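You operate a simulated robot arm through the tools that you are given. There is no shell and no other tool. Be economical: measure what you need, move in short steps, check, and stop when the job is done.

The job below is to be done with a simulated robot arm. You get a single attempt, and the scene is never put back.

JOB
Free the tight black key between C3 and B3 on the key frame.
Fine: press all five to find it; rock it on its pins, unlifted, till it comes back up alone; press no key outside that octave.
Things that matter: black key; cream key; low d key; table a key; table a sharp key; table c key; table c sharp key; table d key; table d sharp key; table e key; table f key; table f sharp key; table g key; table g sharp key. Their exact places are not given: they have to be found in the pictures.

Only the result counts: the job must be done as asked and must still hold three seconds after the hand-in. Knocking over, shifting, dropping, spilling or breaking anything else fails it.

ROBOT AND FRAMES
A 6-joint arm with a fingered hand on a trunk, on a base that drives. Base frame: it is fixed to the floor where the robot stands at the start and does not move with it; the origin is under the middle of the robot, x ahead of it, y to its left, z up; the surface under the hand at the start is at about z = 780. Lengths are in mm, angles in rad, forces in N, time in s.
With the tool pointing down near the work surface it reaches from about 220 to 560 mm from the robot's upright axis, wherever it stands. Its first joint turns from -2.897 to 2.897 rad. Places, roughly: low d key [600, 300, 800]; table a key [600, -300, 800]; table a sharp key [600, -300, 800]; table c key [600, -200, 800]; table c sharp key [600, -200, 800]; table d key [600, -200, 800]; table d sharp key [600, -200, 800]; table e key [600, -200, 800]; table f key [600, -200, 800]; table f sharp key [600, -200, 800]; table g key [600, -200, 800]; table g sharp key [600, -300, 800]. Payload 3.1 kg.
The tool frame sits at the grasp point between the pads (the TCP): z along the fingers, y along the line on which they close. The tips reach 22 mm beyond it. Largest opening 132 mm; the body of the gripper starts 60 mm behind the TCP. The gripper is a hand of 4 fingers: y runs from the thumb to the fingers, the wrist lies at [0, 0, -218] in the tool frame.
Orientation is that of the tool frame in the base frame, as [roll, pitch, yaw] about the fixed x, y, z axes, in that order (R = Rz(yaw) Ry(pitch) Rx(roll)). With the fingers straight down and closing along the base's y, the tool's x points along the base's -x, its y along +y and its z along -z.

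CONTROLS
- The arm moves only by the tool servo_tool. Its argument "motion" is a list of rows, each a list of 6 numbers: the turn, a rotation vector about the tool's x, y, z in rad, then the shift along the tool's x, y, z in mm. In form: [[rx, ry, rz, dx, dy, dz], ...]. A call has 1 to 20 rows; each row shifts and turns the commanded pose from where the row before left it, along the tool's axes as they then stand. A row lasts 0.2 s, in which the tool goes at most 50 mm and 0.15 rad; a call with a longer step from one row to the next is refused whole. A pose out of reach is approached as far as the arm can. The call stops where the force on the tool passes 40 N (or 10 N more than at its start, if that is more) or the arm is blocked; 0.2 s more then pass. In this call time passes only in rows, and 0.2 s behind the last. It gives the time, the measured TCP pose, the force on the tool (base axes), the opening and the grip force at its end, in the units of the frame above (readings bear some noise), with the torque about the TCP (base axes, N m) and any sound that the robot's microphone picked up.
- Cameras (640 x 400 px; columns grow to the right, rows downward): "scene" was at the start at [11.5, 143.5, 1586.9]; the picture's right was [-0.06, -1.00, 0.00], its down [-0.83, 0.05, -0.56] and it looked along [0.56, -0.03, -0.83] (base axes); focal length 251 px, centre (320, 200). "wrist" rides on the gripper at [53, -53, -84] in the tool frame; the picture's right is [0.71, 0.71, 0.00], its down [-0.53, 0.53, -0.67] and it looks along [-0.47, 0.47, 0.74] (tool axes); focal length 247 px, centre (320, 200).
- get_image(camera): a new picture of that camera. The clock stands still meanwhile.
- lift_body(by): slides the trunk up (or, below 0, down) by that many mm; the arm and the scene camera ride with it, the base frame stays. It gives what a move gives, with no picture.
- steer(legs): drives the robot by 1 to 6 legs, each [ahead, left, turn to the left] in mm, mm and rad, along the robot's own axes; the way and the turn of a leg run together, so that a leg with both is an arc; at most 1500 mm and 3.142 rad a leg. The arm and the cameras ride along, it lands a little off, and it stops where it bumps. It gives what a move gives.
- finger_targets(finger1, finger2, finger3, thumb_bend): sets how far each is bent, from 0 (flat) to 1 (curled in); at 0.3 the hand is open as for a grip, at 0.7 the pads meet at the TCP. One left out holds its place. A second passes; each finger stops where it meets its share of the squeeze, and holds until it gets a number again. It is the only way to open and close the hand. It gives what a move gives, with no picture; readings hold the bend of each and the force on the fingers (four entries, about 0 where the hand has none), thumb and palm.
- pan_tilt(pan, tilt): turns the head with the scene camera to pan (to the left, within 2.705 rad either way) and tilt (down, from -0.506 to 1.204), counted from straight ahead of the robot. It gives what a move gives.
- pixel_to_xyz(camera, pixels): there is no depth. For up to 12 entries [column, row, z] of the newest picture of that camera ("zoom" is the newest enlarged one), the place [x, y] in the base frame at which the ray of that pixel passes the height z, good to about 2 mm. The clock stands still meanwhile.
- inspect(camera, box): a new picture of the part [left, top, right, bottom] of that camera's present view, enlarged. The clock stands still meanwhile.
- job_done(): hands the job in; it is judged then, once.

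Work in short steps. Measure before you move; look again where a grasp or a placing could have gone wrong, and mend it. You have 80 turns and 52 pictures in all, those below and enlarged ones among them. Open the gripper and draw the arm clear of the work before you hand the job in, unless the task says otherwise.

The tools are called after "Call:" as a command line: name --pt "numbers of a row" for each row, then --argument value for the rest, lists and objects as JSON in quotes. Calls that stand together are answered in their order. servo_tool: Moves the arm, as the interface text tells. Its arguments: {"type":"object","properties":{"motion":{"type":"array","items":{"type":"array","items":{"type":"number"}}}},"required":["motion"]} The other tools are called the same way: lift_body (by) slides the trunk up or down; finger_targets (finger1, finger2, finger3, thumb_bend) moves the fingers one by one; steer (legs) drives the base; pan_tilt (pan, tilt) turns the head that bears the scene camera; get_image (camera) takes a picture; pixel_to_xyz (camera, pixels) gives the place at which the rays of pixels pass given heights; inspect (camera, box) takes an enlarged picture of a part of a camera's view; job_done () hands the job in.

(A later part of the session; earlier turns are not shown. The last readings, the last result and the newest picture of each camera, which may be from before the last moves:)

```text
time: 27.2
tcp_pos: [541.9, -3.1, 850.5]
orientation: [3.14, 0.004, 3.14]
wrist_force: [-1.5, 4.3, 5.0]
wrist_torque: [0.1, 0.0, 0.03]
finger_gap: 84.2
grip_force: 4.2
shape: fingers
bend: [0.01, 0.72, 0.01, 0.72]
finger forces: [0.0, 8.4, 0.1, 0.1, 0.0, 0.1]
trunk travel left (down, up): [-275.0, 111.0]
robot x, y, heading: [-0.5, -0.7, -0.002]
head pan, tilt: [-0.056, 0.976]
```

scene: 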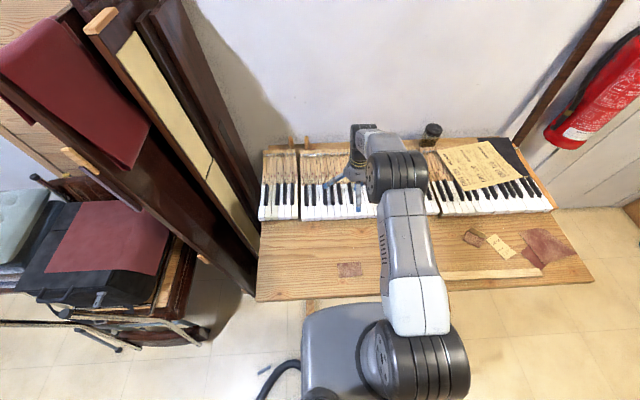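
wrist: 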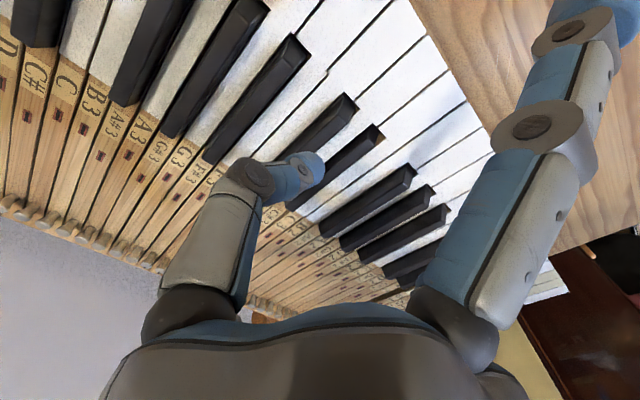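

Moving sideways loads thumb then finger 2 (3–4 N lateral, 4–5 N vertical). I check the picture to see whether the tips hold the sides or ride on top.

Call:
inspect --camera "wrist" --box '[200, 60, 392, 180]'

```text
3.33 times, centred on (296, 120) of wrist
```

zoom: 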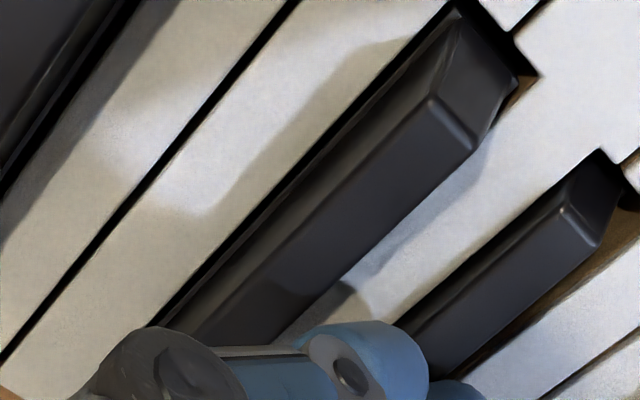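

The tips do push C#3 sideways (brown gap opening at its left). I rock it with several ±3.5 mm cycles without any vertical motion.

Call:
servo_tool --pt "0 0 0 0 3.5 0" --pt "0 0 0 0 3.5 0" --pt "0 0 0 0 -3.5 0" --pt "0 0 0 0 -3.5 0" --pt "0 0 0 0 3.5 0" --pt "0 0 0 0 3.5 0" --pt "0 0 0 0 -3.5 0" --pt "0 0 0 0 -3.5 0" --pt "0 0 0 0 3.5 0" --pt "0 0 0 0 3.5 0"

Call:
servo_tool --pt "0 0 0 0 -3.5 0" --pt "0 0 0 0 -3.5 0" --pt "0 0 0 0 3.5 0" --pt "0 0 0 0 3.5 0" --pt "0 0 0 0 -3.5 0" --pt "0 0 0 0 -3.5 0" --pt "0 0 0 0 3.5 0" --pt "0 0 0 0 0 0"

Call:
inspect --camera "wrist" --box '[200, 60, 392, 180]'

```text
time: 29.4
tcp_pos: [544.5, 2.6, 851.9]
orientation: [-3.14, -0.001, -3.141]
wrist_force: [-0.6, -1.2, 1.6]
wrist_torque: [-0.02, 0.05, -0.02]
finger_gap: 84.3
grip_force: 0.0
shape: fingers
bend: [0.01, 0.72, 0.01, 0.72]
finger forces: [0.0, 0.0, 0.0, 0.0, 0.0, 0.1]
trunk travel left (down, up): [-275.0, 111.0]
robot x, y, heading: [-4.0, 0.9, -0.0]
head pan, tilt: [-0.056, 0.976]
```

```text
time: 31.2
tcp_pos: [544.9, 0.2, 851.7]
orientation: [3.139, 0.001, 3.141]
wrist_force: [0.8, 0.4, -0.4]
wrist_torque: [0.01, 0.0, 0.03]
finger_gap: 84.2
grip_force: 0.0
shape: fingers
bend: [0.01, 0.72, 0.01, 0.72]
finger forces: [0.1, 0.1, 0.1, 0.0, 0.0, 0.1]
trunk travel left (down, up): [-275.0, 111.0]
robot x, y, heading: [-3.1, -1.4, 0.0]
head pan, tilt: [-0.056, 0.976]
```

```text
3.33 times, centred on (296, 120) of wrist
```

zoom: 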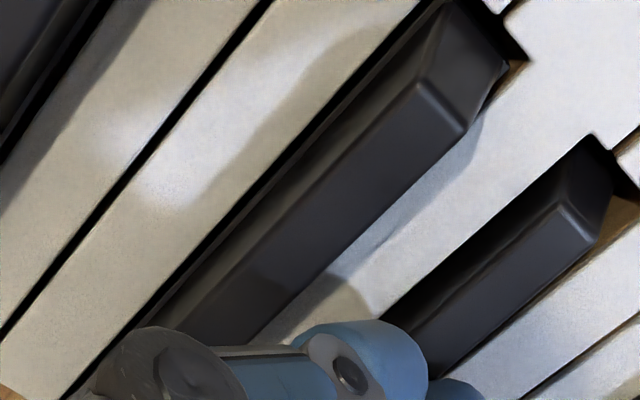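

No force remains on the tips. I lift straight up 16 mm (no grip on the key) and see if C#3 has risen.

Call:
servo_tool --pt "0 0 0 0 0 -4" --pt "0 0 0 0 0 -12" --pt "0 0 0 0 0 0"

Call:
inspect --camera "wrist" --box '[180, 50, 420, 200]'

Call:
inspect --camera "scene" --box '[310, 165, 390, 215]'

```text
time: 32.0
tcp_pos: [543.9, -1.3, 867.4]
orientation: [3.141, 0.0, 3.141]
wrist_force: [0.1, 1.1, -0.1]
wrist_torque: [-0.01, 0.01, -0.03]
finger_gap: 84.4
grip_force: 0.1
shape: fingers
bend: [0.01, 0.72, 0.01, 0.72]
finger forces: [0.1, 0.0, 0.1, 0.0, 0.1, 0.0]
trunk travel left (down, up): [-275.0, 111.0]
robot x, y, heading: [0.5, 0.5, -0.003]
head pan, tilt: [-0.056, 0.976]
```

```text
2.67 times, centred on (300, 125) of wrist
```

zoom: 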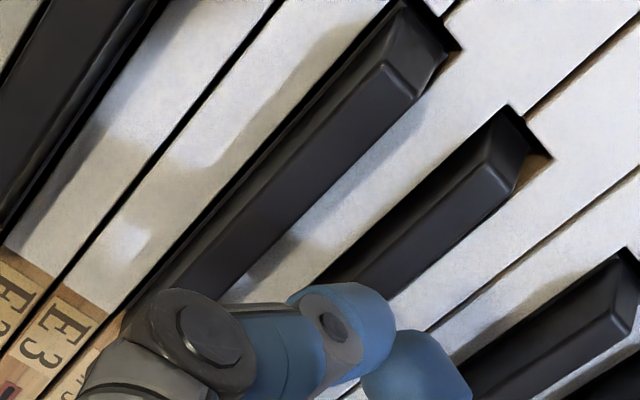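

```text
8.00 times, centred on (350, 190) of scene
```

zoom: 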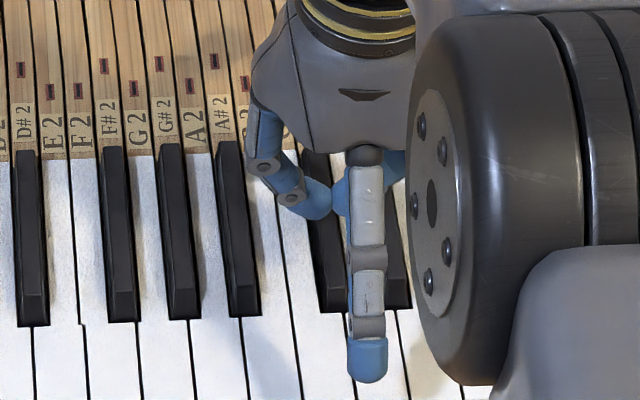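

C#3 has risen, at least partly. I test it with the thumb alone: press it again at x≈530, noting contact height, and see whether it returns.

Call:
servo_tool --pt "0 0 0 0 0 -20"

Call:
finger_targets --finger2 0 --thumb_bend 0.7

Call:
servo_tool --pt "0 0 0 13 5.5 20" --pt "0 0 0 0 0 6"

Call:
inspect --camera "wrist" --box '[180, 50, 420, 200]'

```text
time: 32.4
tcp_pos: [542.7, -0.7, 886.4]
orientation: [-3.141, 0.002, 3.141]
wrist_force: [-0.3, 0.1, 0.7]
wrist_torque: [0.01, 0.02, -0.01]
finger_gap: 84.3
grip_force: 0.0
shape: fingers
bend: [0.01, 0.72, 0.01, 0.72]
finger forces: [0.1, 0.0, 0.1, 0.1, 0.1, 0.0]
trunk travel left (down, up): [-275.0, 111.0]
robot x, y, heading: [1.1, 1.1, -0.0]
head pan, tilt: [-0.056, 0.976]
```

```text
time: 33.4
tcp_pos: [542.7, -0.7, 885.9]
orientation: [3.141, -0.001, 3.14]
wrist_force: [0.2, -0.5, -0.5]
wrist_torque: [-0.01, -0.02, -0.01]
finger_gap: 84.5
grip_force: 0.0
shape: fingers
bend: [0.01, 0.01, 0.01, 0.7]
finger forces: [0.0, 0.0, 0.0, 0.0, 0.0, 0.1]
trunk travel left (down, up): [-275.0, 111.0]
robot x, y, heading: [-0.6, 2.9, 0.003]
head pan, tilt: [-0.056, 0.976]
```

```text
time: 34.0
tcp_pos: [530.5, 4.7, 859.6]
orientation: [-3.141, -0.001, -3.141]
wrist_force: [1.0, -0.2, 0.2]
wrist_torque: [-0.01, 0.0, -0.02]
finger_gap: 84.6
grip_force: 0.0
shape: fingers
bend: [0.01, 0.01, 0.01, 0.7]
finger forces: [0.0, 0.0, 0.0, 0.0, 0.0, 0.0]
trunk travel left (down, up): [-275.0, 111.0]
robot x, y, heading: [0.0, 0.2, 0.003]
head pan, tilt: [-0.056, 0.976]
```

```text
2.67 times, centred on (300, 125) of wrist
```

zoom: 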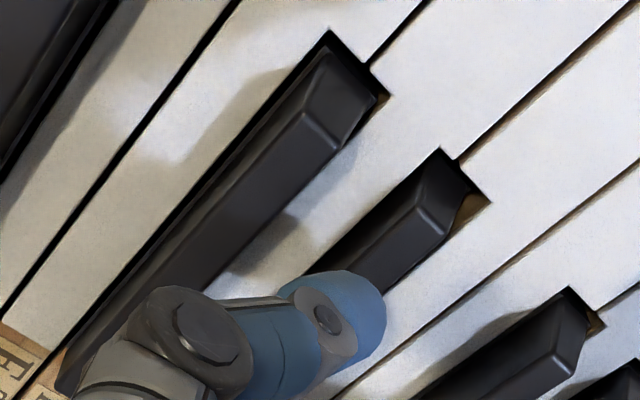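

C#3 looks part-way up. I lower in small steps, noting where contact begins.

Call:
servo_tool --pt "0 0 0 0 0 2"

Call:
servo_tool --pt "0 0 0 0 0 1.5"

Call:
servo_tool --pt "0 0 0 0 0 2"

Call:
servo_tool --pt "0 0 0 0 0 2" --pt "0 0 0 0 0 3"

Call:
servo_tool --pt "0 0 0 0 0 -5" --pt "0 0 0 0 0 -13" --pt "0 0 0 0 0 0"

Call:
inspect --camera "wrist" --box '[180, 50, 420, 200]'

```text
time: 34.4
tcp_pos: [530.1, 4.8, 857.8]
orientation: [3.141, -0.001, 3.14]
wrist_force: [0.4, -0.2, 0.3]
wrist_torque: [-0.02, 0.05, -0.01]
finger_gap: 84.5
grip_force: 0.1
shape: fingers
bend: [0.01, 0.01, 0.01, 0.7]
finger forces: [0.0, 0.0, 0.1, 0.0, 0.0, 0.1]
trunk travel left (down, up): [-275.0, 111.0]
robot x, y, heading: [-2.3, -2.1, 0.002]
head pan, tilt: [-0.056, 0.976]
```

```text
time: 34.8
tcp_pos: [531.7, 5.3, 856.3]
orientation: [-3.141, -0.001, 3.141]
wrist_force: [-0.2, 0.1, 0.2]
wrist_torque: [-0.02, -0.02, 0.01]
finger_gap: 84.3
grip_force: 0.1
shape: fingers
bend: [0.01, 0.01, 0.01, 0.7]
finger forces: [0.0, 0.1, 0.1, 0.0, 0.1, 0.1]
trunk travel left (down, up): [-275.0, 111.0]
robot x, y, heading: [-3.1, -0.3, 0.004]
head pan, tilt: [-0.056, 0.976]
```

```text
time: 35.2
tcp_pos: [530.6, 4.6, 855.4]
orientation: [3.141, 0.0, 3.142]
wrist_force: [-0.6, 0.3, -0.7]
wrist_torque: [0.0, 0.0, 0.0]
finger_gap: 84.7
grip_force: 0.6
shape: fingers
bend: [0.01, 0.01, 0.01, 0.7]
finger forces: [0.0, 0.0, 0.0, 0.0, 0.5, 0.1]
trunk travel left (down, up): [-275.0, 111.0]
robot x, y, heading: [1.6, -3.3, 0.002]
head pan, tilt: [-0.056, 0.976]
```

```text
time: 35.8
tcp_pos: [531.7, 4.0, 852.6]
orientation: [-3.141, 0.006, -3.142]
wrist_force: [-1.8, -1.8, 6.9]
wrist_torque: [-0.08, 0.02, -0.02]
finger_gap: 84.3
grip_force: 3.2
shape: fingers
bend: [0.01, 0.01, 0.01, 0.71]
finger forces: [0.1, 0.0, 0.0, 0.0, 6.2, 0.0]
trunk travel left (down, up): [-275.0, 111.0]
robot x, y, heading: [1.2, 0.4, 0.002]
head pan, tilt: [-0.056, 0.976]
```

```text
time: 36.6
tcp_pos: [532.3, 4.8, 868.4]
orientation: [-3.141, -0.001, 3.141]
wrist_force: [0.6, 0.2, -0.3]
wrist_torque: [0.02, 0.01, 0.0]
finger_gap: 84.8
grip_force: 0.1
shape: fingers
bend: [0.01, 0.01, 0.01, 0.7]
finger forces: [0.0, 0.1, 0.0, 0.0, 0.0, 0.0]
trunk travel left (down, up): [-275.0, 111.0]
robot x, y, heading: [-1.0, -1.5, -0.003]
head pan, tilt: [-0.056, 0.976]
```

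```text
2.67 times, centred on (300, 125) of wrist
```

zoom: 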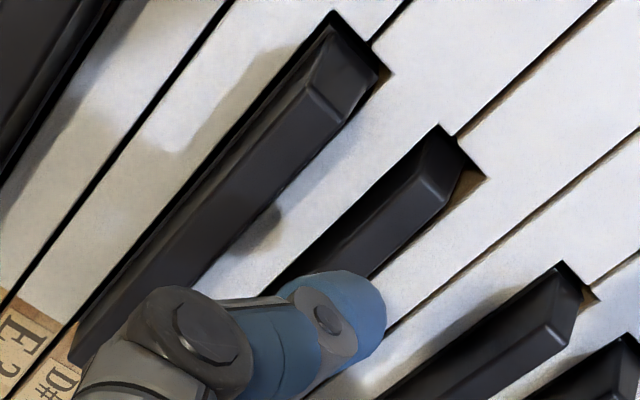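

After the press C#3 stays low again, so more rocking is needed and with deeper hold. Further back (x≈568) the sunk key stands higher above the whites, so I straddle it there, with bend 0.67.

Call:
servo_tool --pt "0 0 0 0 0 -15"

Call:
finger_targets --finger2 0.67 --thumb_bend 0.67

Call:
servo_tool --pt "0 0 0 -37 -4 10" --pt "0 0 0 0 0 12" --pt "0 0 0 0 0 8"

Call:
inspect --camera "wrist" --box '[180, 50, 420, 200]'

```text
time: 37.0
tcp_pos: [531.1, 4.5, 883.4]
orientation: [3.141, 0.0, 3.141]
wrist_force: [0.0, -0.1, 0.1]
wrist_torque: [-0.02, 0.02, 0.01]
finger_gap: 84.6
grip_force: 0.0
shape: fingers
bend: [0.01, 0.01, 0.01, 0.7]
finger forces: [0.0, 0.0, 0.1, 0.0, 0.0, 0.0]
trunk travel left (down, up): [-275.0, 111.0]
robot x, y, heading: [-2.9, -0.3, 0.001]
head pan, tilt: [-0.056, 0.976]
```

```text
time: 38.0
tcp_pos: [532.2, 3.4, 883.3]
orientation: [3.14, 0.001, 3.14]
wrist_force: [-0.3, -0.5, 0.4]
wrist_torque: [0.02, 0.01, 0.03]
finger_gap: 85.6
grip_force: 0.1
shape: fingers
bend: [0.01, 0.67, 0.01, 0.67]
finger forces: [0.1, 0.0, 0.1, 0.1, 0.0, 0.0]
trunk travel left (down, up): [-275.0, 111.0]
robot x, y, heading: [0.0, 3.4, -0.003]
head pan, tilt: [-0.056, 0.976]
```

```text
time: 38.8
tcp_pos: [563.2, 0.6, 853.1]
orientation: [3.14, 0.0, -3.141]
wrist_force: [0.0, -0.5, -0.3]
wrist_torque: [0.0, 0.02, 0.03]
finger_gap: 85.6
grip_force: 0.1
shape: fingers
bend: [0.0, 0.67, 0.0, 0.67]
finger forces: [0.0, 0.0, 0.1, 0.0, 0.0, 0.0]
out of reach, approached as far as the arm can: row 2
trunk travel left (down, up): [-275.0, 111.0]
robot x, y, heading: [-0.3, 1.3, 0.0]
head pan, tilt: [-0.056, 0.976]
```

```text
2.67 times, centred on (300, 125) of wrist
```

zoom: 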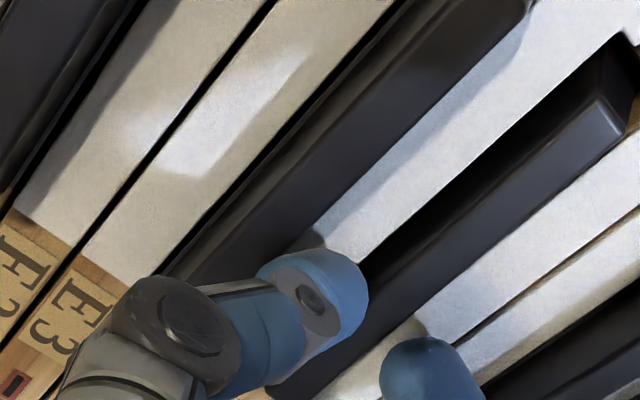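

Reach ends near x=563, so I back off a little to x≈558 and lower to ≈848, watching for light contact.

Call:
servo_tool --pt "0 0 0 6 0 2"

Call:
servo_tool --pt "0 0 0 0 0 2"

Call:
finger_targets --finger2 0.69 --thumb_bend 0.69

```text
time: 39.2
tcp_pos: [559.3, 0.7, 851.8]
orientation: [3.141, 0.001, 3.141]
wrist_force: [-0.6, 0.3, 0.1]
wrist_torque: [-0.02, -0.01, -0.02]
finger_gap: 85.3
grip_force: 0.0
shape: fingers
bend: [0.0, 0.67, 0.0, 0.67]
finger forces: [0.1, 0.1, 0.0, 0.1, 0.1, 0.0]
trunk travel left (down, up): [-275.0, 111.0]
robot x, y, heading: [-3.0, 0.4, 0.001]
head pan, tilt: [-0.056, 0.976]
```

```text
time: 39.6
tcp_pos: [557.6, 1.2, 849.2]
orientation: [3.141, 0.0, -3.141]
wrist_force: [-0.3, 0.3, 0.0]
wrist_torque: [0.0, -0.02, -0.04]
finger_gap: 85.3
grip_force: 0.4
shape: fingers
bend: [0.0, 0.67, 0.0, 0.67]
finger forces: [0.0, 0.2, 0.0, 0.0, 0.2, 0.0]
trunk travel left (down, up): [-275.0, 111.0]
robot x, y, heading: [-0.1, -1.0, -0.005]
head pan, tilt: [-0.056, 0.976]
```

```text
time: 40.6
tcp_pos: [558.5, 1.0, 849.3]
orientation: [3.14, 0.001, 3.141]
wrist_force: [-1.0, -0.2, 0.4]
wrist_torque: [-0.01, 0.02, 0.02]
finger_gap: 85.1
grip_force: 0.9
shape: fingers
bend: [0.0, 0.68, 0.0, 0.68]
finger forces: [0.0, 0.8, 0.0, 0.0, 1.0, 0.1]
trunk travel left (down, up): [-275.0, 111.0]
robot x, y, heading: [-4.4, 2.8, -0.001]
head pan, tilt: [-0.056, 0.976]
```

Both pads now hold the sides (0.8/1.0 N, blocked at 0.68). I squeeze slightly more and test one sideways rock.

Call:
finger_targets --finger2 0.71 --thumb_bend 0.71

Call:
servo_tool --pt "0 0 0 0 2 0" --pt "0 0 0 0 2 0"

Call:
servo_tool --pt "0 0 0 0 -4 0" --pt "0 0 0 0 -4 0"

Call:
inspect --camera "wrist" --box '[180, 50, 420, 200]'

```text
time: 41.6
tcp_pos: [558.4, 2.0, 849.2]
orientation: [3.141, 0.0, 3.141]
wrist_force: [-0.6, -1.1, -0.4]
wrist_torque: [0.04, 0.01, -0.01]
finger_gap: 84.9
grip_force: 1.7
shape: fingers
bend: [0.0, 0.68, 0.0, 0.69]
finger forces: [0.1, 2.2, 0.1, 0.0, 2.7, 0.1]
trunk travel left (down, up): [-275.0, 111.0]
robot x, y, heading: [-1.5, -1.4, 0.002]
head pan, tilt: [-0.056, 0.976]
```

```text
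time: 42.2
tcp_pos: [559.6, 5.4, 848.8]
orientation: [-3.141, 0.0, 3.141]
wrist_force: [0.0, -4.2, 2.1]
wrist_torque: [-0.06, -0.01, -0.01]
finger_gap: 85.2
grip_force: 3.3
shape: fingers
bend: [0.0, 0.69, 0.0, 0.68]
finger forces: [0.0, 0.9, 0.0, 0.1, 5.1, 0.0]
trunk travel left (down, up): [-275.0, 111.0]
robot x, y, heading: [-1.9, 0.3, 0.003]
head pan, tilt: [-0.056, 0.976]
```

```text
time: 42.8
tcp_pos: [558.4, -2.1, 849.7]
orientation: [-3.141, 0.001, 3.141]
wrist_force: [-0.5, 1.7, 1.5]
wrist_torque: [0.0, 0.02, 0.0]
finger_gap: 84.9
grip_force: 2.4
shape: fingers
bend: [0.0, 0.68, 0.0, 0.69]
finger forces: [0.1, 3.7, 0.0, 0.0, 1.4, 0.1]
trunk travel left (down, up): [-275.0, 111.0]
robot x, y, heading: [0.8, -3.4, -0.002]
head pan, tilt: [-0.056, 0.976]
```

```text
2.67 times, centred on (300, 125) of wrist
```

zoom: 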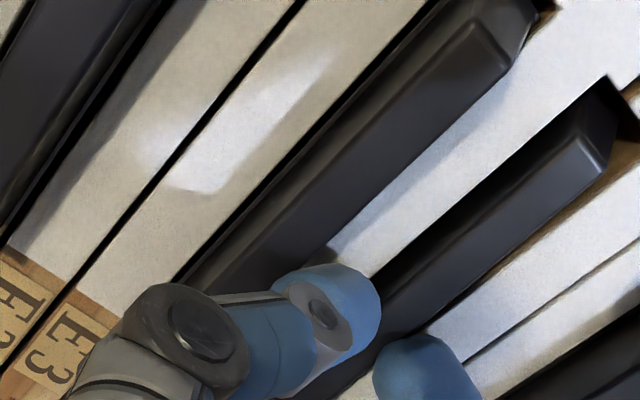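

The grip holds C#3 and it swings with the hand. I rock it through several ±4 mm cycles at constant height.

Call:
servo_tool --pt "0 0 0 0 4 0" --pt "0 0 0 0 4 0" --pt "0 0 0 0 -4 0" --pt "0 0 0 0 -4 0" --pt "0 0 0 0 4 0" --pt "0 0 0 0 4 0" --pt "0 0 0 0 -4 0" --pt "0 0 0 0 -4 0" --pt "0 0 0 0 4 0" --pt "0 0 0 0 4 0" --pt "0 0 0 0 -4 0" --pt "0 0 0 0 -4 0" --pt "0 0 0 0 4 0" --pt "0 0 0 0 4 0" --pt "0 0 0 0 -4 0" --pt "0 0 0 0 -4 0"

Call:
servo_tool --pt "0 0 0 0 4 0" --pt "0 0 0 0 4 0" --pt "0 0 0 0 -4 0" --pt "0 0 0 0 -4 0" --pt "0 0 0 0 4 0" --pt "0 0 0 0 4 0" --pt "0 0 0 0 -4 0" --pt "0 0 0 0 -4 0" --pt "0 0 0 0 4 0" --pt "0 0 0 0 4 0" --pt "0 0 0 0 -4 0" --pt "0 0 0 0 -4 0" --pt "0 0 0 0 4 0"

Call:
finger_targets --finger2 0.67 --thumb_bend 0.67

Call:
inspect --camera "wrist" --box '[180, 50, 420, 200]'

```text
time: 46.2
tcp_pos: [559.4, -2.2, 848.4]
orientation: [3.141, -0.001, -3.141]
wrist_force: [0.5, 1.9, 3.3]
wrist_torque: [0.08, -0.01, 0.02]
finger_gap: 84.9
grip_force: 3.3
shape: fingers
bend: [0.0, 0.68, 0.0, 0.69]
finger forces: [0.0, 4.6, 0.0, 0.0, 1.9, 0.1]
trunk travel left (down, up): [-275.0, 111.0]
robot x, y, heading: [-1.4, -3.4, 0.001]
head pan, tilt: [-0.056, 0.976]
```

```text
time: 49.0
tcp_pos: [558.4, 2.5, 849.7]
orientation: [-3.141, 0.003, -3.141]
wrist_force: [0.6, -1.0, 5.3]
wrist_torque: [-0.02, -0.02, -0.01]
finger_gap: 84.6
grip_force: 4.8
shape: fingers
bend: [0.0, 0.68, 0.0, 0.69]
finger forces: [0.0, 4.2, 0.0, 0.1, 4.5, 0.0]
trunk travel left (down, up): [-275.0, 111.0]
robot x, y, heading: [4.9, 0.3, 0.003]
head pan, tilt: [-0.056, 0.976]
```

```text
time: 50.0
tcp_pos: [558.6, 1.4, 849.2]
orientation: [3.141, 0.002, -3.141]
wrist_force: [-0.2, 0.1, -0.1]
wrist_torque: [0.04, 0.01, 0.0]
finger_gap: 85.6
grip_force: 0.1
shape: fingers
bend: [0.0, 0.67, 0.0, 0.67]
finger forces: [0.1, 0.1, 0.0, 0.0, 0.1, 0.0]
trunk travel left (down, up): [-275.0, 111.0]
robot x, y, heading: [-0.5, -5.3, 0.002]
head pan, tilt: [-0.056, 0.976]
```

```text
2.67 times, centred on (300, 125) of wrist
```

zoom: 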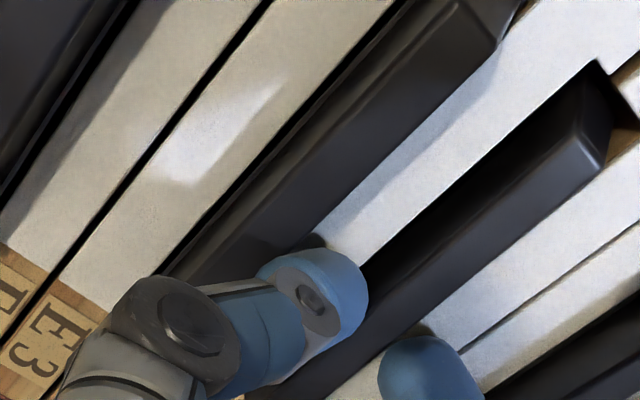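

The grip is released with no contact, and the key looks higher. I lift straight up and go back to a comparable view.

Call:
servo_tool --pt "0 0 0 0 0 -5" --pt "0 0 0 0 0 -20" --pt "0 0 0 28 0 -5" --pt "0 0 0 0 0 0"

Call:
inspect --camera "wrist" --box '[180, 50, 420, 200]'

```text
time: 51.0
tcp_pos: [530.1, 1.3, 879.1]
orientation: [-3.141, -0.001, -3.141]
wrist_force: [-0.1, -0.1, 0.0]
wrist_torque: [-0.01, 0.02, 0.01]
finger_gap: 85.4
grip_force: 0.0
shape: fingers
bend: [0.0, 0.67, 0.0, 0.67]
finger forces: [0.0, 0.0, 0.0, 0.0, 0.1, 0.0]
trunk travel left (down, up): [-275.0, 111.0]
robot x, y, heading: [-2.8, -0.5, -0.0]
head pan, tilt: [-0.056, 0.976]
```

```text
2.67 times, centred on (300, 125) of wrist
```

zoom: 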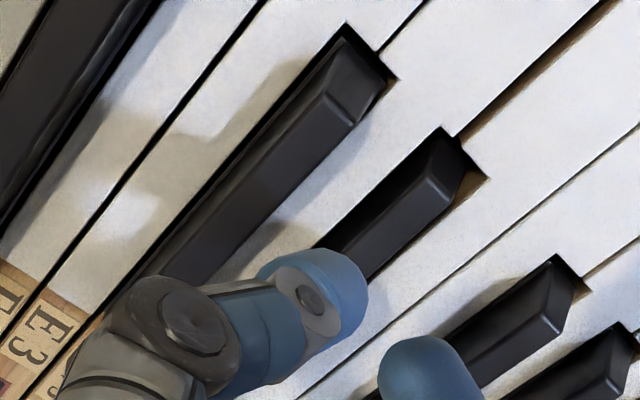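

C#3 is higher but still shows some brown; a thicker line also shows between C3 and D3. I press-test with the thumb, first reforming the hand and looking again.

Call:
finger_targets --finger2 0 --thumb_bend 0.7

Call:
servo_tool --pt "0 0 0 0 4 10" --pt "0 0 0 0 0 10"

Call:
inspect --camera "wrist" --box '[180, 50, 420, 200]'

```text
time: 52.0
tcp_pos: [529.9, 0.9, 879.3]
orientation: [-3.141, -0.001, 3.142]
wrist_force: [0.2, 1.1, -0.8]
wrist_torque: [-0.04, -0.01, 0.02]
finger_gap: 84.7
grip_force: 0.0
shape: fingers
bend: [0.0, 0.01, 0.0, 0.7]
finger forces: [0.0, 0.0, 0.0, 0.1, 0.0, 0.0]
trunk travel left (down, up): [-275.0, 111.0]
robot x, y, heading: [4.8, -1.2, 0.002]
head pan, tilt: [-0.056, 0.976]
```

```text
time: 52.6
tcp_pos: [529.3, 4.8, 859.6]
orientation: [3.141, -0.001, 3.141]
wrist_force: [0.4, 0.6, 0.0]
wrist_torque: [0.02, -0.01, 0.0]
finger_gap: 84.8
grip_force: 0.1
shape: fingers
bend: [0.0, 0.01, 0.0, 0.7]
finger forces: [0.0, 0.0, 0.1, 0.0, 0.0, 0.0]
trunk travel left (down, up): [-275.0, 111.0]
robot x, y, heading: [1.9, -2.4, -0.005]
head pan, tilt: [-0.056, 0.976]
```

```text
2.67 times, centred on (300, 125) of wrist
```

zoom: 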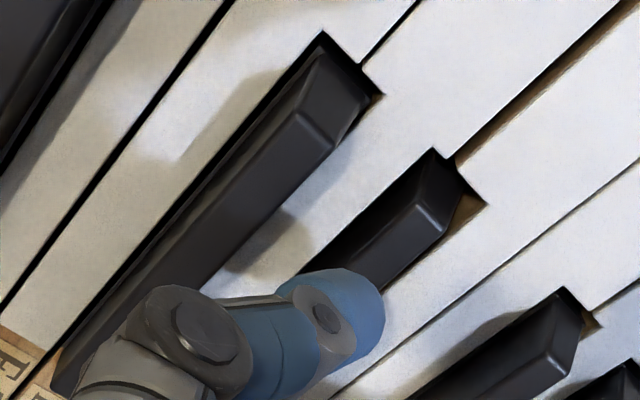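

The pose matches the earlier one; C#3 is still just part-way up. I probe its contact height and press it once more.

Call:
servo_tool --pt "0 0 0 0 0 2"

Call:
servo_tool --pt "0 0 0 0 0 1.5"

Call:
servo_tool --pt "0 0 0 0 0 2"

Call:
servo_tool --pt "0 0 0 0 0 2"

Call:
servo_tool --pt "0 0 0 0 0 2" --pt "0 0 0 0 0 1"

Call:
servo_tool --pt "0 0 0 0 0 -5" --pt "0 0 0 0 0 -5.5" --pt "0 0 0 0 0 0" --pt "0 0 0 0 0 0" --pt "0 0 0 0 0 0"

Call:
inspect --camera "wrist" --box '[180, 50, 420, 200]'

```text
time: 53.0
tcp_pos: [530.8, 4.8, 857.4]
orientation: [-3.141, 0.0, 3.14]
wrist_force: [1.2, -0.2, -0.4]
wrist_torque: [0.01, -0.02, 0.05]
finger_gap: 84.9
grip_force: 0.0
shape: fingers
bend: [0.0, 0.01, 0.0, 0.7]
finger forces: [0.0, 0.1, 0.1, 0.0, 0.1, 0.0]
trunk travel left (down, up): [-275.0, 111.0]
robot x, y, heading: [3.4, 1.0, 0.01]
head pan, tilt: [-0.056, 0.976]
```

```text
time: 53.4
tcp_pos: [529.4, 5.8, 856.7]
orientation: [3.141, 0.001, -3.141]
wrist_force: [-0.2, 0.1, -0.8]
wrist_torque: [0.01, 0.02, 0.0]
finger_gap: 84.7
grip_force: 0.1
shape: fingers
bend: [0.0, 0.01, 0.0, 0.7]
finger forces: [0.1, 0.1, 0.1, 0.0, 0.1, 0.0]
trunk travel left (down, up): [-275.0, 111.0]
robot x, y, heading: [1.1, 1.6, 0.002]
head pan, tilt: [-0.056, 0.976]
```

```text
time: 53.8
tcp_pos: [530.5, 4.3, 853.0]
orientation: [-3.141, 0.001, 3.141]
wrist_force: [-0.2, -0.2, -0.7]
wrist_torque: [0.01, -0.02, 0.0]
finger_gap: 84.5
grip_force: 0.1
shape: fingers
bend: [0.0, 0.01, 0.0, 0.7]
finger forces: [0.0, 0.1, 0.0, 0.1, 0.1, 0.0]
trunk travel left (down, up): [-275.0, 111.0]
robot x, y, heading: [-1.0, -1.6, 0.001]
head pan, tilt: [-0.056, 0.976]
```

```text
time: 54.2
tcp_pos: [531.2, 5.9, 852.3]
orientation: [3.141, -0.001, 3.141]
wrist_force: [-0.4, -0.7, 0.0]
wrist_torque: [-0.02, -0.06, -0.02]
finger_gap: 84.6
grip_force: 0.3
shape: fingers
bend: [0.0, 0.01, 0.0, 0.7]
finger forces: [0.0, 0.1, 0.0, 0.0, 1.2, 0.1]
trunk travel left (down, up): [-275.0, 111.0]
robot x, y, heading: [2.0, 0.8, 0.001]
head pan, tilt: [-0.056, 0.976]
```

```text
time: 54.8
tcp_pos: [530.7, 4.2, 851.9]
orientation: [-3.14, 0.003, -3.141]
wrist_force: [-2.9, -5.4, 14.4]
wrist_torque: [-0.19, 0.0, -0.03]
finger_gap: 84.5
grip_force: 7.3
shape: fingers
bend: [0.0, 0.01, 0.0, 0.71]
finger forces: [0.0, 0.0, 0.0, 0.0, 14.3, 0.0]
trunk travel left (down, up): [-275.0, 111.0]
robot x, y, heading: [0.2, -1.5, -0.003]
head pan, tilt: [-0.056, 0.976]
```

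```text
time: 56.0
tcp_pos: [532.3, 5.1, 858.9]
orientation: [-3.14, 0.001, -3.141]
wrist_force: [0.3, -0.6, -0.3]
wrist_torque: [0.01, 0.01, -0.02]
finger_gap: 84.7
grip_force: 0.2
shape: fingers
bend: [0.0, 0.01, 0.0, 0.7]
finger forces: [0.0, 0.0, 0.0, 0.1, 0.1, 0.0]
trunk travel left (down, up): [-275.0, 111.0]
robot x, y, heading: [0.2, -1.9, 0.001]
head pan, tilt: [-0.056, 0.976]
```

```text
2.67 times, centred on (300, 125) of wrist
```

zoom: 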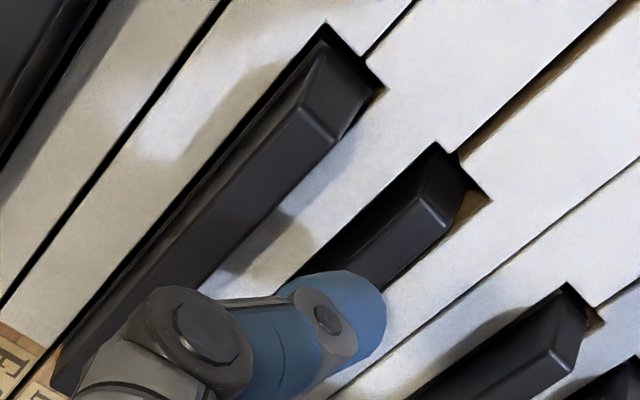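

Contact came only at ≈852.5: the key was still fully down, since my squeeze also held it down while rocking. I'll rock it again in a looser straddle, slightly higher, so it is free to rise by itself.

Call:
servo_tool --pt "0 0 0 0 0 -20"

Call:
finger_targets --finger2 0.67 --thumb_bend 0.67

Call:
servo_tool --pt "0 0 0 -28 -4 10" --pt "0 0 0 0 0 10" --pt "0 0 0 0 0 7" --pt "0 0 0 0 0 0"

Call:
servo_tool --pt "0 0 0 0 0 1"

```text
time: 56.4
tcp_pos: [531.1, 4.4, 880.6]
orientation: [3.14, 0.0, 3.141]
wrist_force: [0.1, -0.5, -0.5]
wrist_torque: [0.01, 0.03, 0.03]
finger_gap: 84.7
grip_force: 0.1
shape: fingers
bend: [0.0, 0.01, 0.0, 0.7]
finger forces: [0.1, 0.0, 0.1, 0.0, 0.1, 0.0]
trunk travel left (down, up): [-275.0, 111.0]
robot x, y, heading: [2.2, 0.3, -0.003]
head pan, tilt: [-0.056, 0.976]
```

```text
time: 57.4
tcp_pos: [531.8, 5.1, 879.9]
orientation: [3.141, 0.0, -3.142]
wrist_force: [0.0, -0.8, 0.5]
wrist_torque: [0.0, 0.01, -0.04]
finger_gap: 85.4
grip_force: 0.0
shape: fingers
bend: [0.0, 0.67, 0.0, 0.67]
finger forces: [0.0, 0.0, 0.1, 0.0, 0.0, 0.0]
trunk travel left (down, up): [-275.0, 111.0]
robot x, y, heading: [2.0, 0.7, -0.004]
head pan, tilt: [-0.056, 0.976]
```

```text
time: 58.4
tcp_pos: [559.3, -0.6, 851.1]
orientation: [3.142, 0.001, -3.14]
wrist_force: [0.2, 0.5, -0.3]
wrist_torque: [0.0, -0.02, -0.01]
finger_gap: 85.9
grip_force: 0.0
shape: fingers
bend: [0.0, 0.67, 0.0, 0.67]
finger forces: [0.0, 0.0, 0.1, 0.0, 0.1, 0.1]
trunk travel left (down, up): [-275.0, 111.0]
robot x, y, heading: [0.6, -0.1, -0.001]
head pan, tilt: [-0.056, 0.976]
```

```text
time: 58.8
tcp_pos: [559.6, 0.6, 851.4]
orientation: [-3.141, -0.001, 3.141]
wrist_force: [-0.3, -0.2, 0.2]
wrist_torque: [0.0, 0.01, 0.03]
finger_gap: 85.5
grip_force: 0.3
shape: fingers
bend: [0.0, 0.67, 0.0, 0.67]
finger forces: [0.1, 0.0, 0.0, 0.0, 0.2, 0.0]
trunk travel left (down, up): [-275.0, 111.0]
robot x, y, heading: [0.9, -0.5, -0.005]
head pan, tilt: [-0.056, 0.976]
```

I am straddling at z≈850.5. I close just to touching and test swings to each side, reading forces.

Call:
finger_targets --finger2 0.68 --thumb_bend 0.68

Call:
servo_tool --pt "0 0 0 0 3 0" --pt "0 0 0 0 3 0"

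Call:
servo_tool --pt "0 0 0 0 -5 0" --pt "0 0 0 0 -5 0"

Call:
servo_tool --pt "0 0 0 0 5 0" --pt "0 0 0 0 5 0"

Call:
servo_tool --pt "0 0 0 0 -5 0" --pt "0 0 0 0 -5 0"

```text
time: 59.8
tcp_pos: [559.7, 1.1, 850.7]
orientation: [-3.14, -0.001, 3.141]
wrist_force: [0.3, 0.2, 1.7]
wrist_torque: [-0.01, 0.01, -0.01]
finger_gap: 84.9
grip_force: 0.4
shape: fingers
bend: [0.0, 0.68, 0.0, 0.68]
finger forces: [0.0, 0.1, 0.1, 0.0, 0.3, 0.1]
trunk travel left (down, up): [-275.0, 111.0]
robot x, y, heading: [-1.5, -1.8, 0.002]
head pan, tilt: [-0.056, 0.976]
```

```text
time: 60.4
tcp_pos: [559.8, 6.3, 852.4]
orientation: [-3.141, -0.001, 3.14]
wrist_force: [-0.5, -2.1, 2.2]
wrist_torque: [-0.06, 0.01, 0.0]
finger_gap: 85.7
grip_force: 1.7
shape: fingers
bend: [0.0, 0.68, 0.0, 0.67]
finger forces: [0.0, 0.0, 0.0, 0.0, 3.5, 0.1]
trunk travel left (down, up): [-275.0, 111.0]
robot x, y, heading: [1.0, -0.6, -0.002]
head pan, tilt: [-0.056, 0.976]
```

```text
time: 61.0
tcp_pos: [559.4, -1.7, 851.3]
orientation: [-3.14, 0.001, -3.141]
wrist_force: [-0.1, 0.1, 1.1]
wrist_torque: [0.0, 0.01, 0.03]
finger_gap: 85.4
grip_force: 0.4
shape: fingers
bend: [0.0, 0.68, 0.0, 0.68]
finger forces: [0.0, 0.8, 0.0, 0.0, 0.0, 0.0]
trunk travel left (down, up): [-275.0, 111.0]
robot x, y, heading: [-2.4, 1.0, 0.001]
head pan, tilt: [-0.056, 0.976]
```

```text
time: 61.6
tcp_pos: [560.2, 7.7, 853.2]
orientation: [3.141, 0.001, -3.141]
wrist_force: [0.4, -2.1, 1.1]
wrist_torque: [-0.06, -0.02, 0.02]
finger_gap: 85.8
grip_force: 1.4
shape: fingers
bend: [0.0, 0.68, 0.0, 0.67]
finger forces: [0.0, 0.1, 0.0, 0.1, 3.3, 0.0]
trunk travel left (down, up): [-275.0, 111.0]
robot x, y, heading: [-1.4, -1.8, 0.003]
head pan, tilt: [-0.056, 0.976]
```

```text
time: 62.2
tcp_pos: [558.9, -1.8, 852.8]
orientation: [3.141, 0.001, 3.14]
wrist_force: [0.1, 0.9, 0.5]
wrist_torque: [0.01, 0.03, 0.01]
finger_gap: 85.0
grip_force: 0.2
shape: fingers
bend: [0.0, 0.68, 0.0, 0.68]
finger forces: [0.0, 0.7, 0.1, 0.0, 0.0, 0.1]
trunk travel left (down, up): [-275.0, 111.0]
robot x, y, heading: [-1.2, -0.2, 0.0]
head pan, tilt: [-0.056, 0.976]
```

The loose rocking is weak on the right side and tends to slip. I lower 1.5 mm, close to 0.70, and swing from about +6 to -5 mm, reading the extremes.

Call:
servo_tool --pt "0 0 0 0 3 1.5"

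Call:
finger_targets --finger2 0.7 --thumb_bend 0.7

Call:
servo_tool --pt "0 0 0 0 -3 0" --pt "0 0 0 0 -3 0"

Call:
servo_tool --pt "0 0 0 0 4 0" --pt "0 0 0 0 4 0" --pt "0 0 0 0 4 0"

Call:
servo_tool --pt "0 0 0 0 -4 0" --pt "0 0 0 0 -4 0" --pt "0 0 0 0 -4 0"

Call:
get_image --camera "wrist"

```text
time: 62.6
tcp_pos: [559.0, 0.3, 848.7]
orientation: [-3.14, 0.0, 3.141]
wrist_force: [0.4, -0.1, 0.4]
wrist_torque: [0.03, 0.02, 0.03]
finger_gap: 85.3
grip_force: 0.2
shape: fingers
bend: [0.0, 0.68, 0.0, 0.68]
finger forces: [0.0, 0.5, 0.0, 0.1, 0.5, 0.0]
trunk travel left (down, up): [-275.0, 111.0]
robot x, y, heading: [2.4, -0.2, -0.0]
head pan, tilt: [-0.056, 0.976]
```

```text
time: 63.6
tcp_pos: [559.1, 0.5, 848.8]
orientation: [3.141, 0.001, 3.141]
wrist_force: [0.1, -0.8, 0.8]
wrist_torque: [0.01, 0.03, -0.02]
finger_gap: 84.9
grip_force: 1.7
shape: fingers
bend: [0.0, 0.68, 0.0, 0.69]
finger forces: [0.1, 1.6, 0.0, 0.0, 1.5, 0.0]
trunk travel left (down, up): [-275.0, 111.0]
robot x, y, heading: [1.2, -0.0, 0.001]
head pan, tilt: [-0.056, 0.976]
```

```text
time: 64.2
tcp_pos: [559.5, -4.4, 850.3]
orientation: [-3.142, 0.001, 3.141]
wrist_force: [-0.1, 4.1, 2.2]
wrist_torque: [0.1, 0.02, 0.0]
finger_gap: 84.6
grip_force: 2.2
shape: fingers
bend: [0.0, 0.67, 0.0, 0.7]
finger forces: [0.1, 4.3, 0.0, 0.0, 0.2, 0.0]
trunk travel left (down, up): [-275.0, 111.0]
robot x, y, heading: [-1.3, 0.9, -0.001]
head pan, tilt: [-0.056, 0.976]
```

```text
time: 65.0
tcp_pos: [559.6, 5.6, 849.8]
orientation: [-3.141, 0.002, -3.141]
wrist_force: [-0.1, -5.7, 5.0]
wrist_torque: [-0.12, -0.04, 0.01]
finger_gap: 85.2
grip_force: 4.0
shape: fingers
bend: [0.0, 0.69, 0.0, 0.69]
finger forces: [0.1, 0.2, 0.0, 0.0, 7.4, 0.0]
trunk travel left (down, up): [-275.0, 111.0]
robot x, y, heading: [0.3, 0.5, -0.002]
head pan, tilt: [-0.056, 0.976]
```

```text
time: 65.8
tcp_pos: [558.8, -4.6, 850.4]
orientation: [3.14, 0.002, -3.141]
wrist_force: [0.5, 5.2, 6.3]
wrist_torque: [0.15, 0.0, 0.0]
finger_gap: 84.6
grip_force: 3.9
shape: fingers
bend: [0.0, 0.67, 0.0, 0.7]
finger forces: [0.0, 7.1, 0.0, 0.0, 0.0, 0.0]
trunk travel left (down, up): [-275.0, 111.0]
robot x, y, heading: [-3.0, -0.6, -0.0]
head pan, tilt: [-0.056, 0.976]
```

```text
6 pictures are left
```

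wrist: 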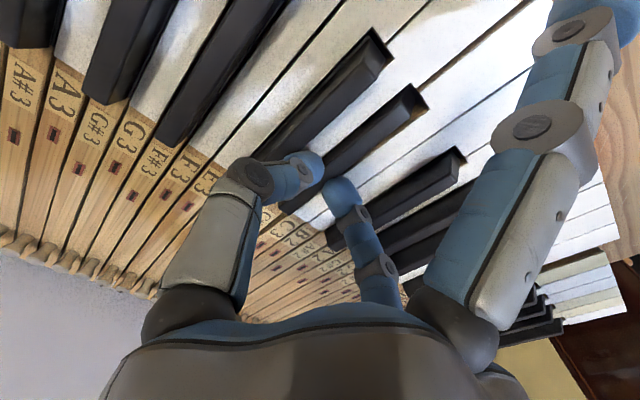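

Now the rock gives about ±5 N each way and the key swings visibly. I run several full cycles like this at constant height.

Call:
servo_tool --pt "0 0 0 0 4 0" --pt "0 0 0 0 4 0" --pt "0 0 0 0 4 0" --pt "0 0 0 0 -4 0" --pt "0 0 0 0 -4 0" --pt "0 0 0 0 -4 0" --pt "0 0 0 0 4 0" --pt "0 0 0 0 4 0" --pt "0 0 0 0 4 0" --pt "0 0 0 0 -4 0" --pt "0 0 0 0 -4 0" --pt "0 0 0 0 -4 0" --pt "0 0 0 0 4 0" --pt "0 0 0 0 4 0" --pt "0 0 0 0 4 0" --pt "0 0 0 0 -4 0" --pt "0 0 0 0 -4 0" --pt "0 0 0 0 -4 0"

Call:
servo_tool --pt "0 0 0 0 4 0" --pt "0 0 0 0 4 0" --pt "0 0 0 0 4 0" --pt "0 0 0 0 -4 0" --pt "0 0 0 0 -4 0" --pt "0 0 0 0 -4 0" --pt "0 0 0 0 4 0" --pt "0 0 0 0 4 0" --pt "0 0 0 0 4 0" --pt "0 0 0 0 -4 0" --pt "0 0 0 0 -4 0" --pt "0 0 0 0 -4 0" --pt "0 0 0 0 4 0" --pt "0 0 0 0 4 0" --pt "0 0 0 0 4 0" --pt "0 0 0 0 -4 0" --pt "0 0 0 0 -4 0" --pt "0 0 0 0 -4 0"

Call:
servo_tool --pt "0 0 0 0 4 0" --pt "0 0 0 0 4 0" --pt "0 0 0 0 4 0" --pt "0 0 0 0 -4 0" --pt "0 0 0 0 -4 0" --pt "0 0 0 0 -4 0" --pt "0 0 0 0 4 0" --pt "0 0 0 0 4 0" --pt "0 0 0 0 4 0" --pt "0 0 0 0 -4 0" --pt "0 0 0 0 -4 0" --pt "0 0 0 0 -4 0" --pt "0 0 0 0 3 0" --pt "0 0 0 0 3 0" --pt "0 0 0 0 0 0"

Call:
finger_targets --finger2 0.67 --thumb_bend 0.67

Call:
servo_tool --pt "0 0 0 0 0 -5" --pt "0 0 0 0 0 -20" --pt "0 0 0 28 4 -5"

Call:
finger_targets --finger2 0 --thumb_bend 0.7

Call:
servo_tool --pt "0 0 0 0 0 10" --pt "0 0 0 0 0 10"

Call:
inspect --camera "wrist" --box '[180, 50, 420, 200]'

```text
time: 69.6
tcp_pos: [560.1, -4.1, 850.3]
orientation: [3.141, 0.001, -3.139]
wrist_force: [0.3, 4.2, 3.6]
wrist_torque: [0.1, 0.0, -0.01]
finger_gap: 85.0
grip_force: 2.8
shape: fingers
bend: [0.0, 0.67, 0.0, 0.7]
finger forces: [0.0, 5.7, 0.0, 0.1, 0.0, 0.1]
trunk travel left (down, up): [-275.0, 111.0]
robot x, y, heading: [-0.8, 0.7, -0.004]
head pan, tilt: [-0.056, 0.976]
```

```text
time: 73.4
tcp_pos: [557.3, -5.2, 850.9]
orientation: [3.141, -0.001, -3.139]
wrist_force: [-0.2, 4.1, 3.7]
wrist_torque: [0.11, 0.03, 0.0]
finger_gap: 84.5
grip_force: 2.6
shape: fingers
bend: [0.0, 0.67, 0.0, 0.7]
finger forces: [0.0, 5.4, 0.1, 0.1, 0.0, 0.0]
trunk travel left (down, up): [-275.0, 111.0]
robot x, y, heading: [-2.3, 0.6, 0.0]
head pan, tilt: [-0.056, 0.976]
```

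```text
time: 76.6
tcp_pos: [558.2, -0.9, 849.9]
orientation: [-3.141, 0.0, 3.141]
wrist_force: [0.2, -0.5, 3.9]
wrist_torque: [0.0, 0.02, 0.01]
finger_gap: 84.9
grip_force: 3.3
shape: fingers
bend: [0.0, 0.69, 0.0, 0.7]
finger forces: [0.1, 2.7, 0.1, 0.0, 2.4, 0.0]
trunk travel left (down, up): [-275.0, 111.0]
robot x, y, heading: [1.7, -1.6, 0.006]
head pan, tilt: [-0.056, 0.976]
```

```text
time: 77.6
tcp_pos: [559.2, 0.2, 850.1]
orientation: [3.14, 0.001, 3.141]
wrist_force: [0.3, -0.3, 0.9]
wrist_torque: [0.02, -0.01, -0.02]
finger_gap: 85.6
grip_force: 0.0
shape: fingers
bend: [0.0, 0.67, 0.0, 0.67]
finger forces: [0.0, 0.0, 0.1, 0.0, 0.1, 0.1]
trunk travel left (down, up): [-275.0, 111.0]
robot x, y, heading: [-0.5, -4.5, 0.0]
head pan, tilt: [-0.056, 0.976]
```

```text
time: 78.4
tcp_pos: [528.3, 2.1, 881.2]
orientation: [-3.141, 0.001, 3.141]
wrist_force: [0.3, 0.1, -0.6]
wrist_torque: [-0.01, 0.0, 0.02]
finger_gap: 85.4
grip_force: 0.0
shape: fingers
bend: [0.0, 0.67, 0.0, 0.67]
finger forces: [0.1, 0.0, 0.0, 0.0, 0.0, 0.0]
trunk travel left (down, up): [-275.0, 111.0]
robot x, y, heading: [-2.0, 0.4, -0.004]
head pan, tilt: [-0.056, 0.976]
```

```text
time: 79.4
tcp_pos: [528.5, 2.6, 878.6]
orientation: [3.141, -0.001, -3.141]
wrist_force: [0.2, 0.3, 0.1]
wrist_torque: [0.0, -0.01, -0.05]
finger_gap: 84.6
grip_force: 0.1
shape: fingers
bend: [0.0, 0.01, 0.0, 0.7]
finger forces: [0.0, 0.0, 0.0, 0.0, 0.0, 0.1]
trunk travel left (down, up): [-275.0, 111.0]
robot x, y, heading: [0.7, 0.5, 0.003]
head pan, tilt: [-0.056, 0.976]
```

```text
time: 80.0
tcp_pos: [530.5, 3.7, 859.9]
orientation: [3.141, 0.0, 3.14]
wrist_force: [-0.7, 0.3, 0.4]
wrist_torque: [-0.02, -0.01, -0.01]
finger_gap: 84.7
grip_force: 0.0
shape: fingers
bend: [0.0, 0.01, 0.0, 0.7]
finger forces: [0.0, 0.1, 0.0, 0.0, 0.0, 0.0]
trunk travel left (down, up): [-275.0, 111.0]
robot x, y, heading: [0.3, -6.9, -0.004]
head pan, tilt: [-0.056, 0.976]
```

```text
2.67 times, centred on (300, 125) of wrist
```

zoom: 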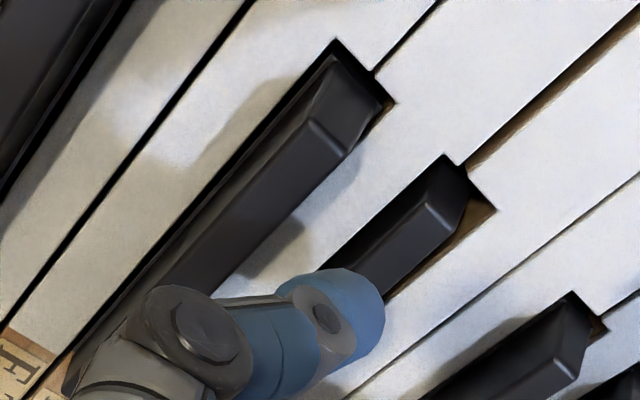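

C#3 still looks low, leaning slightly to the right. I probe its contact height gently without pressing through.

Call:
servo_tool --pt "0 0 0 0 0 2.5"

Call:
servo_tool --pt "0 0 0 0 0 1"

Call:
servo_tool --pt "0 0 0 0 0 1"

Call:
servo_tool --pt "0 0 0 0 0 1"

Call:
servo_tool --pt "0 0 0 0 0 1"

Call:
servo_tool --pt "0 0 0 0 0 1"

```text
time: 80.4
tcp_pos: [531.6, 2.3, 856.8]
orientation: [3.14, -0.001, 3.141]
wrist_force: [-0.4, 0.2, 0.6]
wrist_torque: [-0.04, 0.01, -0.01]
finger_gap: 84.8
grip_force: 0.0
shape: fingers
bend: [0.0, 0.01, 0.0, 0.7]
finger forces: [0.0, 0.1, 0.0, 0.0, 0.0, 0.1]
trunk travel left (down, up): [-275.0, 111.0]
robot x, y, heading: [0.7, -0.6, -0.002]
head pan, tilt: [-0.056, 0.976]
```

```text
time: 80.8
tcp_pos: [530.6, 3.7, 855.8]
orientation: [-3.141, -0.001, -3.14]
wrist_force: [0.2, -0.5, 0.5]
wrist_torque: [-0.02, 0.0, 0.02]
finger_gap: 84.7
grip_force: 0.1
shape: fingers
bend: [0.0, 0.01, 0.0, 0.7]
finger forces: [0.1, 0.0, 0.0, 0.0, 0.0, 0.1]
trunk travel left (down, up): [-275.0, 111.0]
robot x, y, heading: [1.3, -0.1, 0.001]
head pan, tilt: [-0.056, 0.976]
```

```text
time: 81.2
tcp_pos: [530.5, 4.1, 855.6]
orientation: [3.141, 0.002, -3.141]
wrist_force: [0.9, 0.8, 1.2]
wrist_torque: [-0.02, -0.01, -0.04]
finger_gap: 84.8
grip_force: 0.1
shape: fingers
bend: [0.0, 0.01, 0.0, 0.7]
finger forces: [0.0, 0.1, 0.1, 0.0, 0.0, 0.0]
trunk travel left (down, up): [-275.0, 111.0]
robot x, y, heading: [0.0, 0.0, -0.001]
head pan, tilt: [-0.056, 0.976]
```

```text
time: 81.6
tcp_pos: [532.1, 3.8, 855.7]
orientation: [-3.142, 0.001, 3.141]
wrist_force: [0.8, 0.7, 0.8]
wrist_torque: [0.0, 0.01, 0.0]
finger_gap: 84.5
grip_force: 0.0
shape: fingers
bend: [0.0, 0.01, 0.0, 0.7]
finger forces: [0.0, 0.1, 0.0, 0.0, 0.0, 0.1]
trunk travel left (down, up): [-275.0, 111.0]
robot x, y, heading: [1.6, 2.5, -0.004]
head pan, tilt: [-0.056, 0.976]
```

```text
time: 82.0
tcp_pos: [530.6, 3.4, 853.3]
orientation: [3.141, -0.001, -3.141]
wrist_force: [0.6, 0.0, -0.5]
wrist_torque: [0.02, -0.01, 0.0]
finger_gap: 84.8
grip_force: 0.1
shape: fingers
bend: [0.0, 0.01, 0.0, 0.7]
finger forces: [0.0, 0.0, 0.0, 0.0, 0.0, 0.0]
trunk travel left (down, up): [-275.0, 111.0]
robot x, y, heading: [0.2, -0.4, -0.002]
head pan, tilt: [-0.056, 0.976]
```

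```text
time: 82.4
tcp_pos: [530.4, 3.4, 852.2]
orientation: [3.141, 0.001, -3.14]
wrist_force: [0.3, -1.3, 0.9]
wrist_torque: [0.02, 0.01, -0.03]
finger_gap: 84.7
grip_force: 0.8
shape: fingers
bend: [0.0, 0.01, 0.0, 0.7]
finger forces: [0.0, 0.1, 0.0, 0.0, 1.1, 0.0]
trunk travel left (down, up): [-275.0, 111.0]
robot x, y, heading: [1.5, -2.0, 0.002]
head pan, tilt: [-0.056, 0.976]
```

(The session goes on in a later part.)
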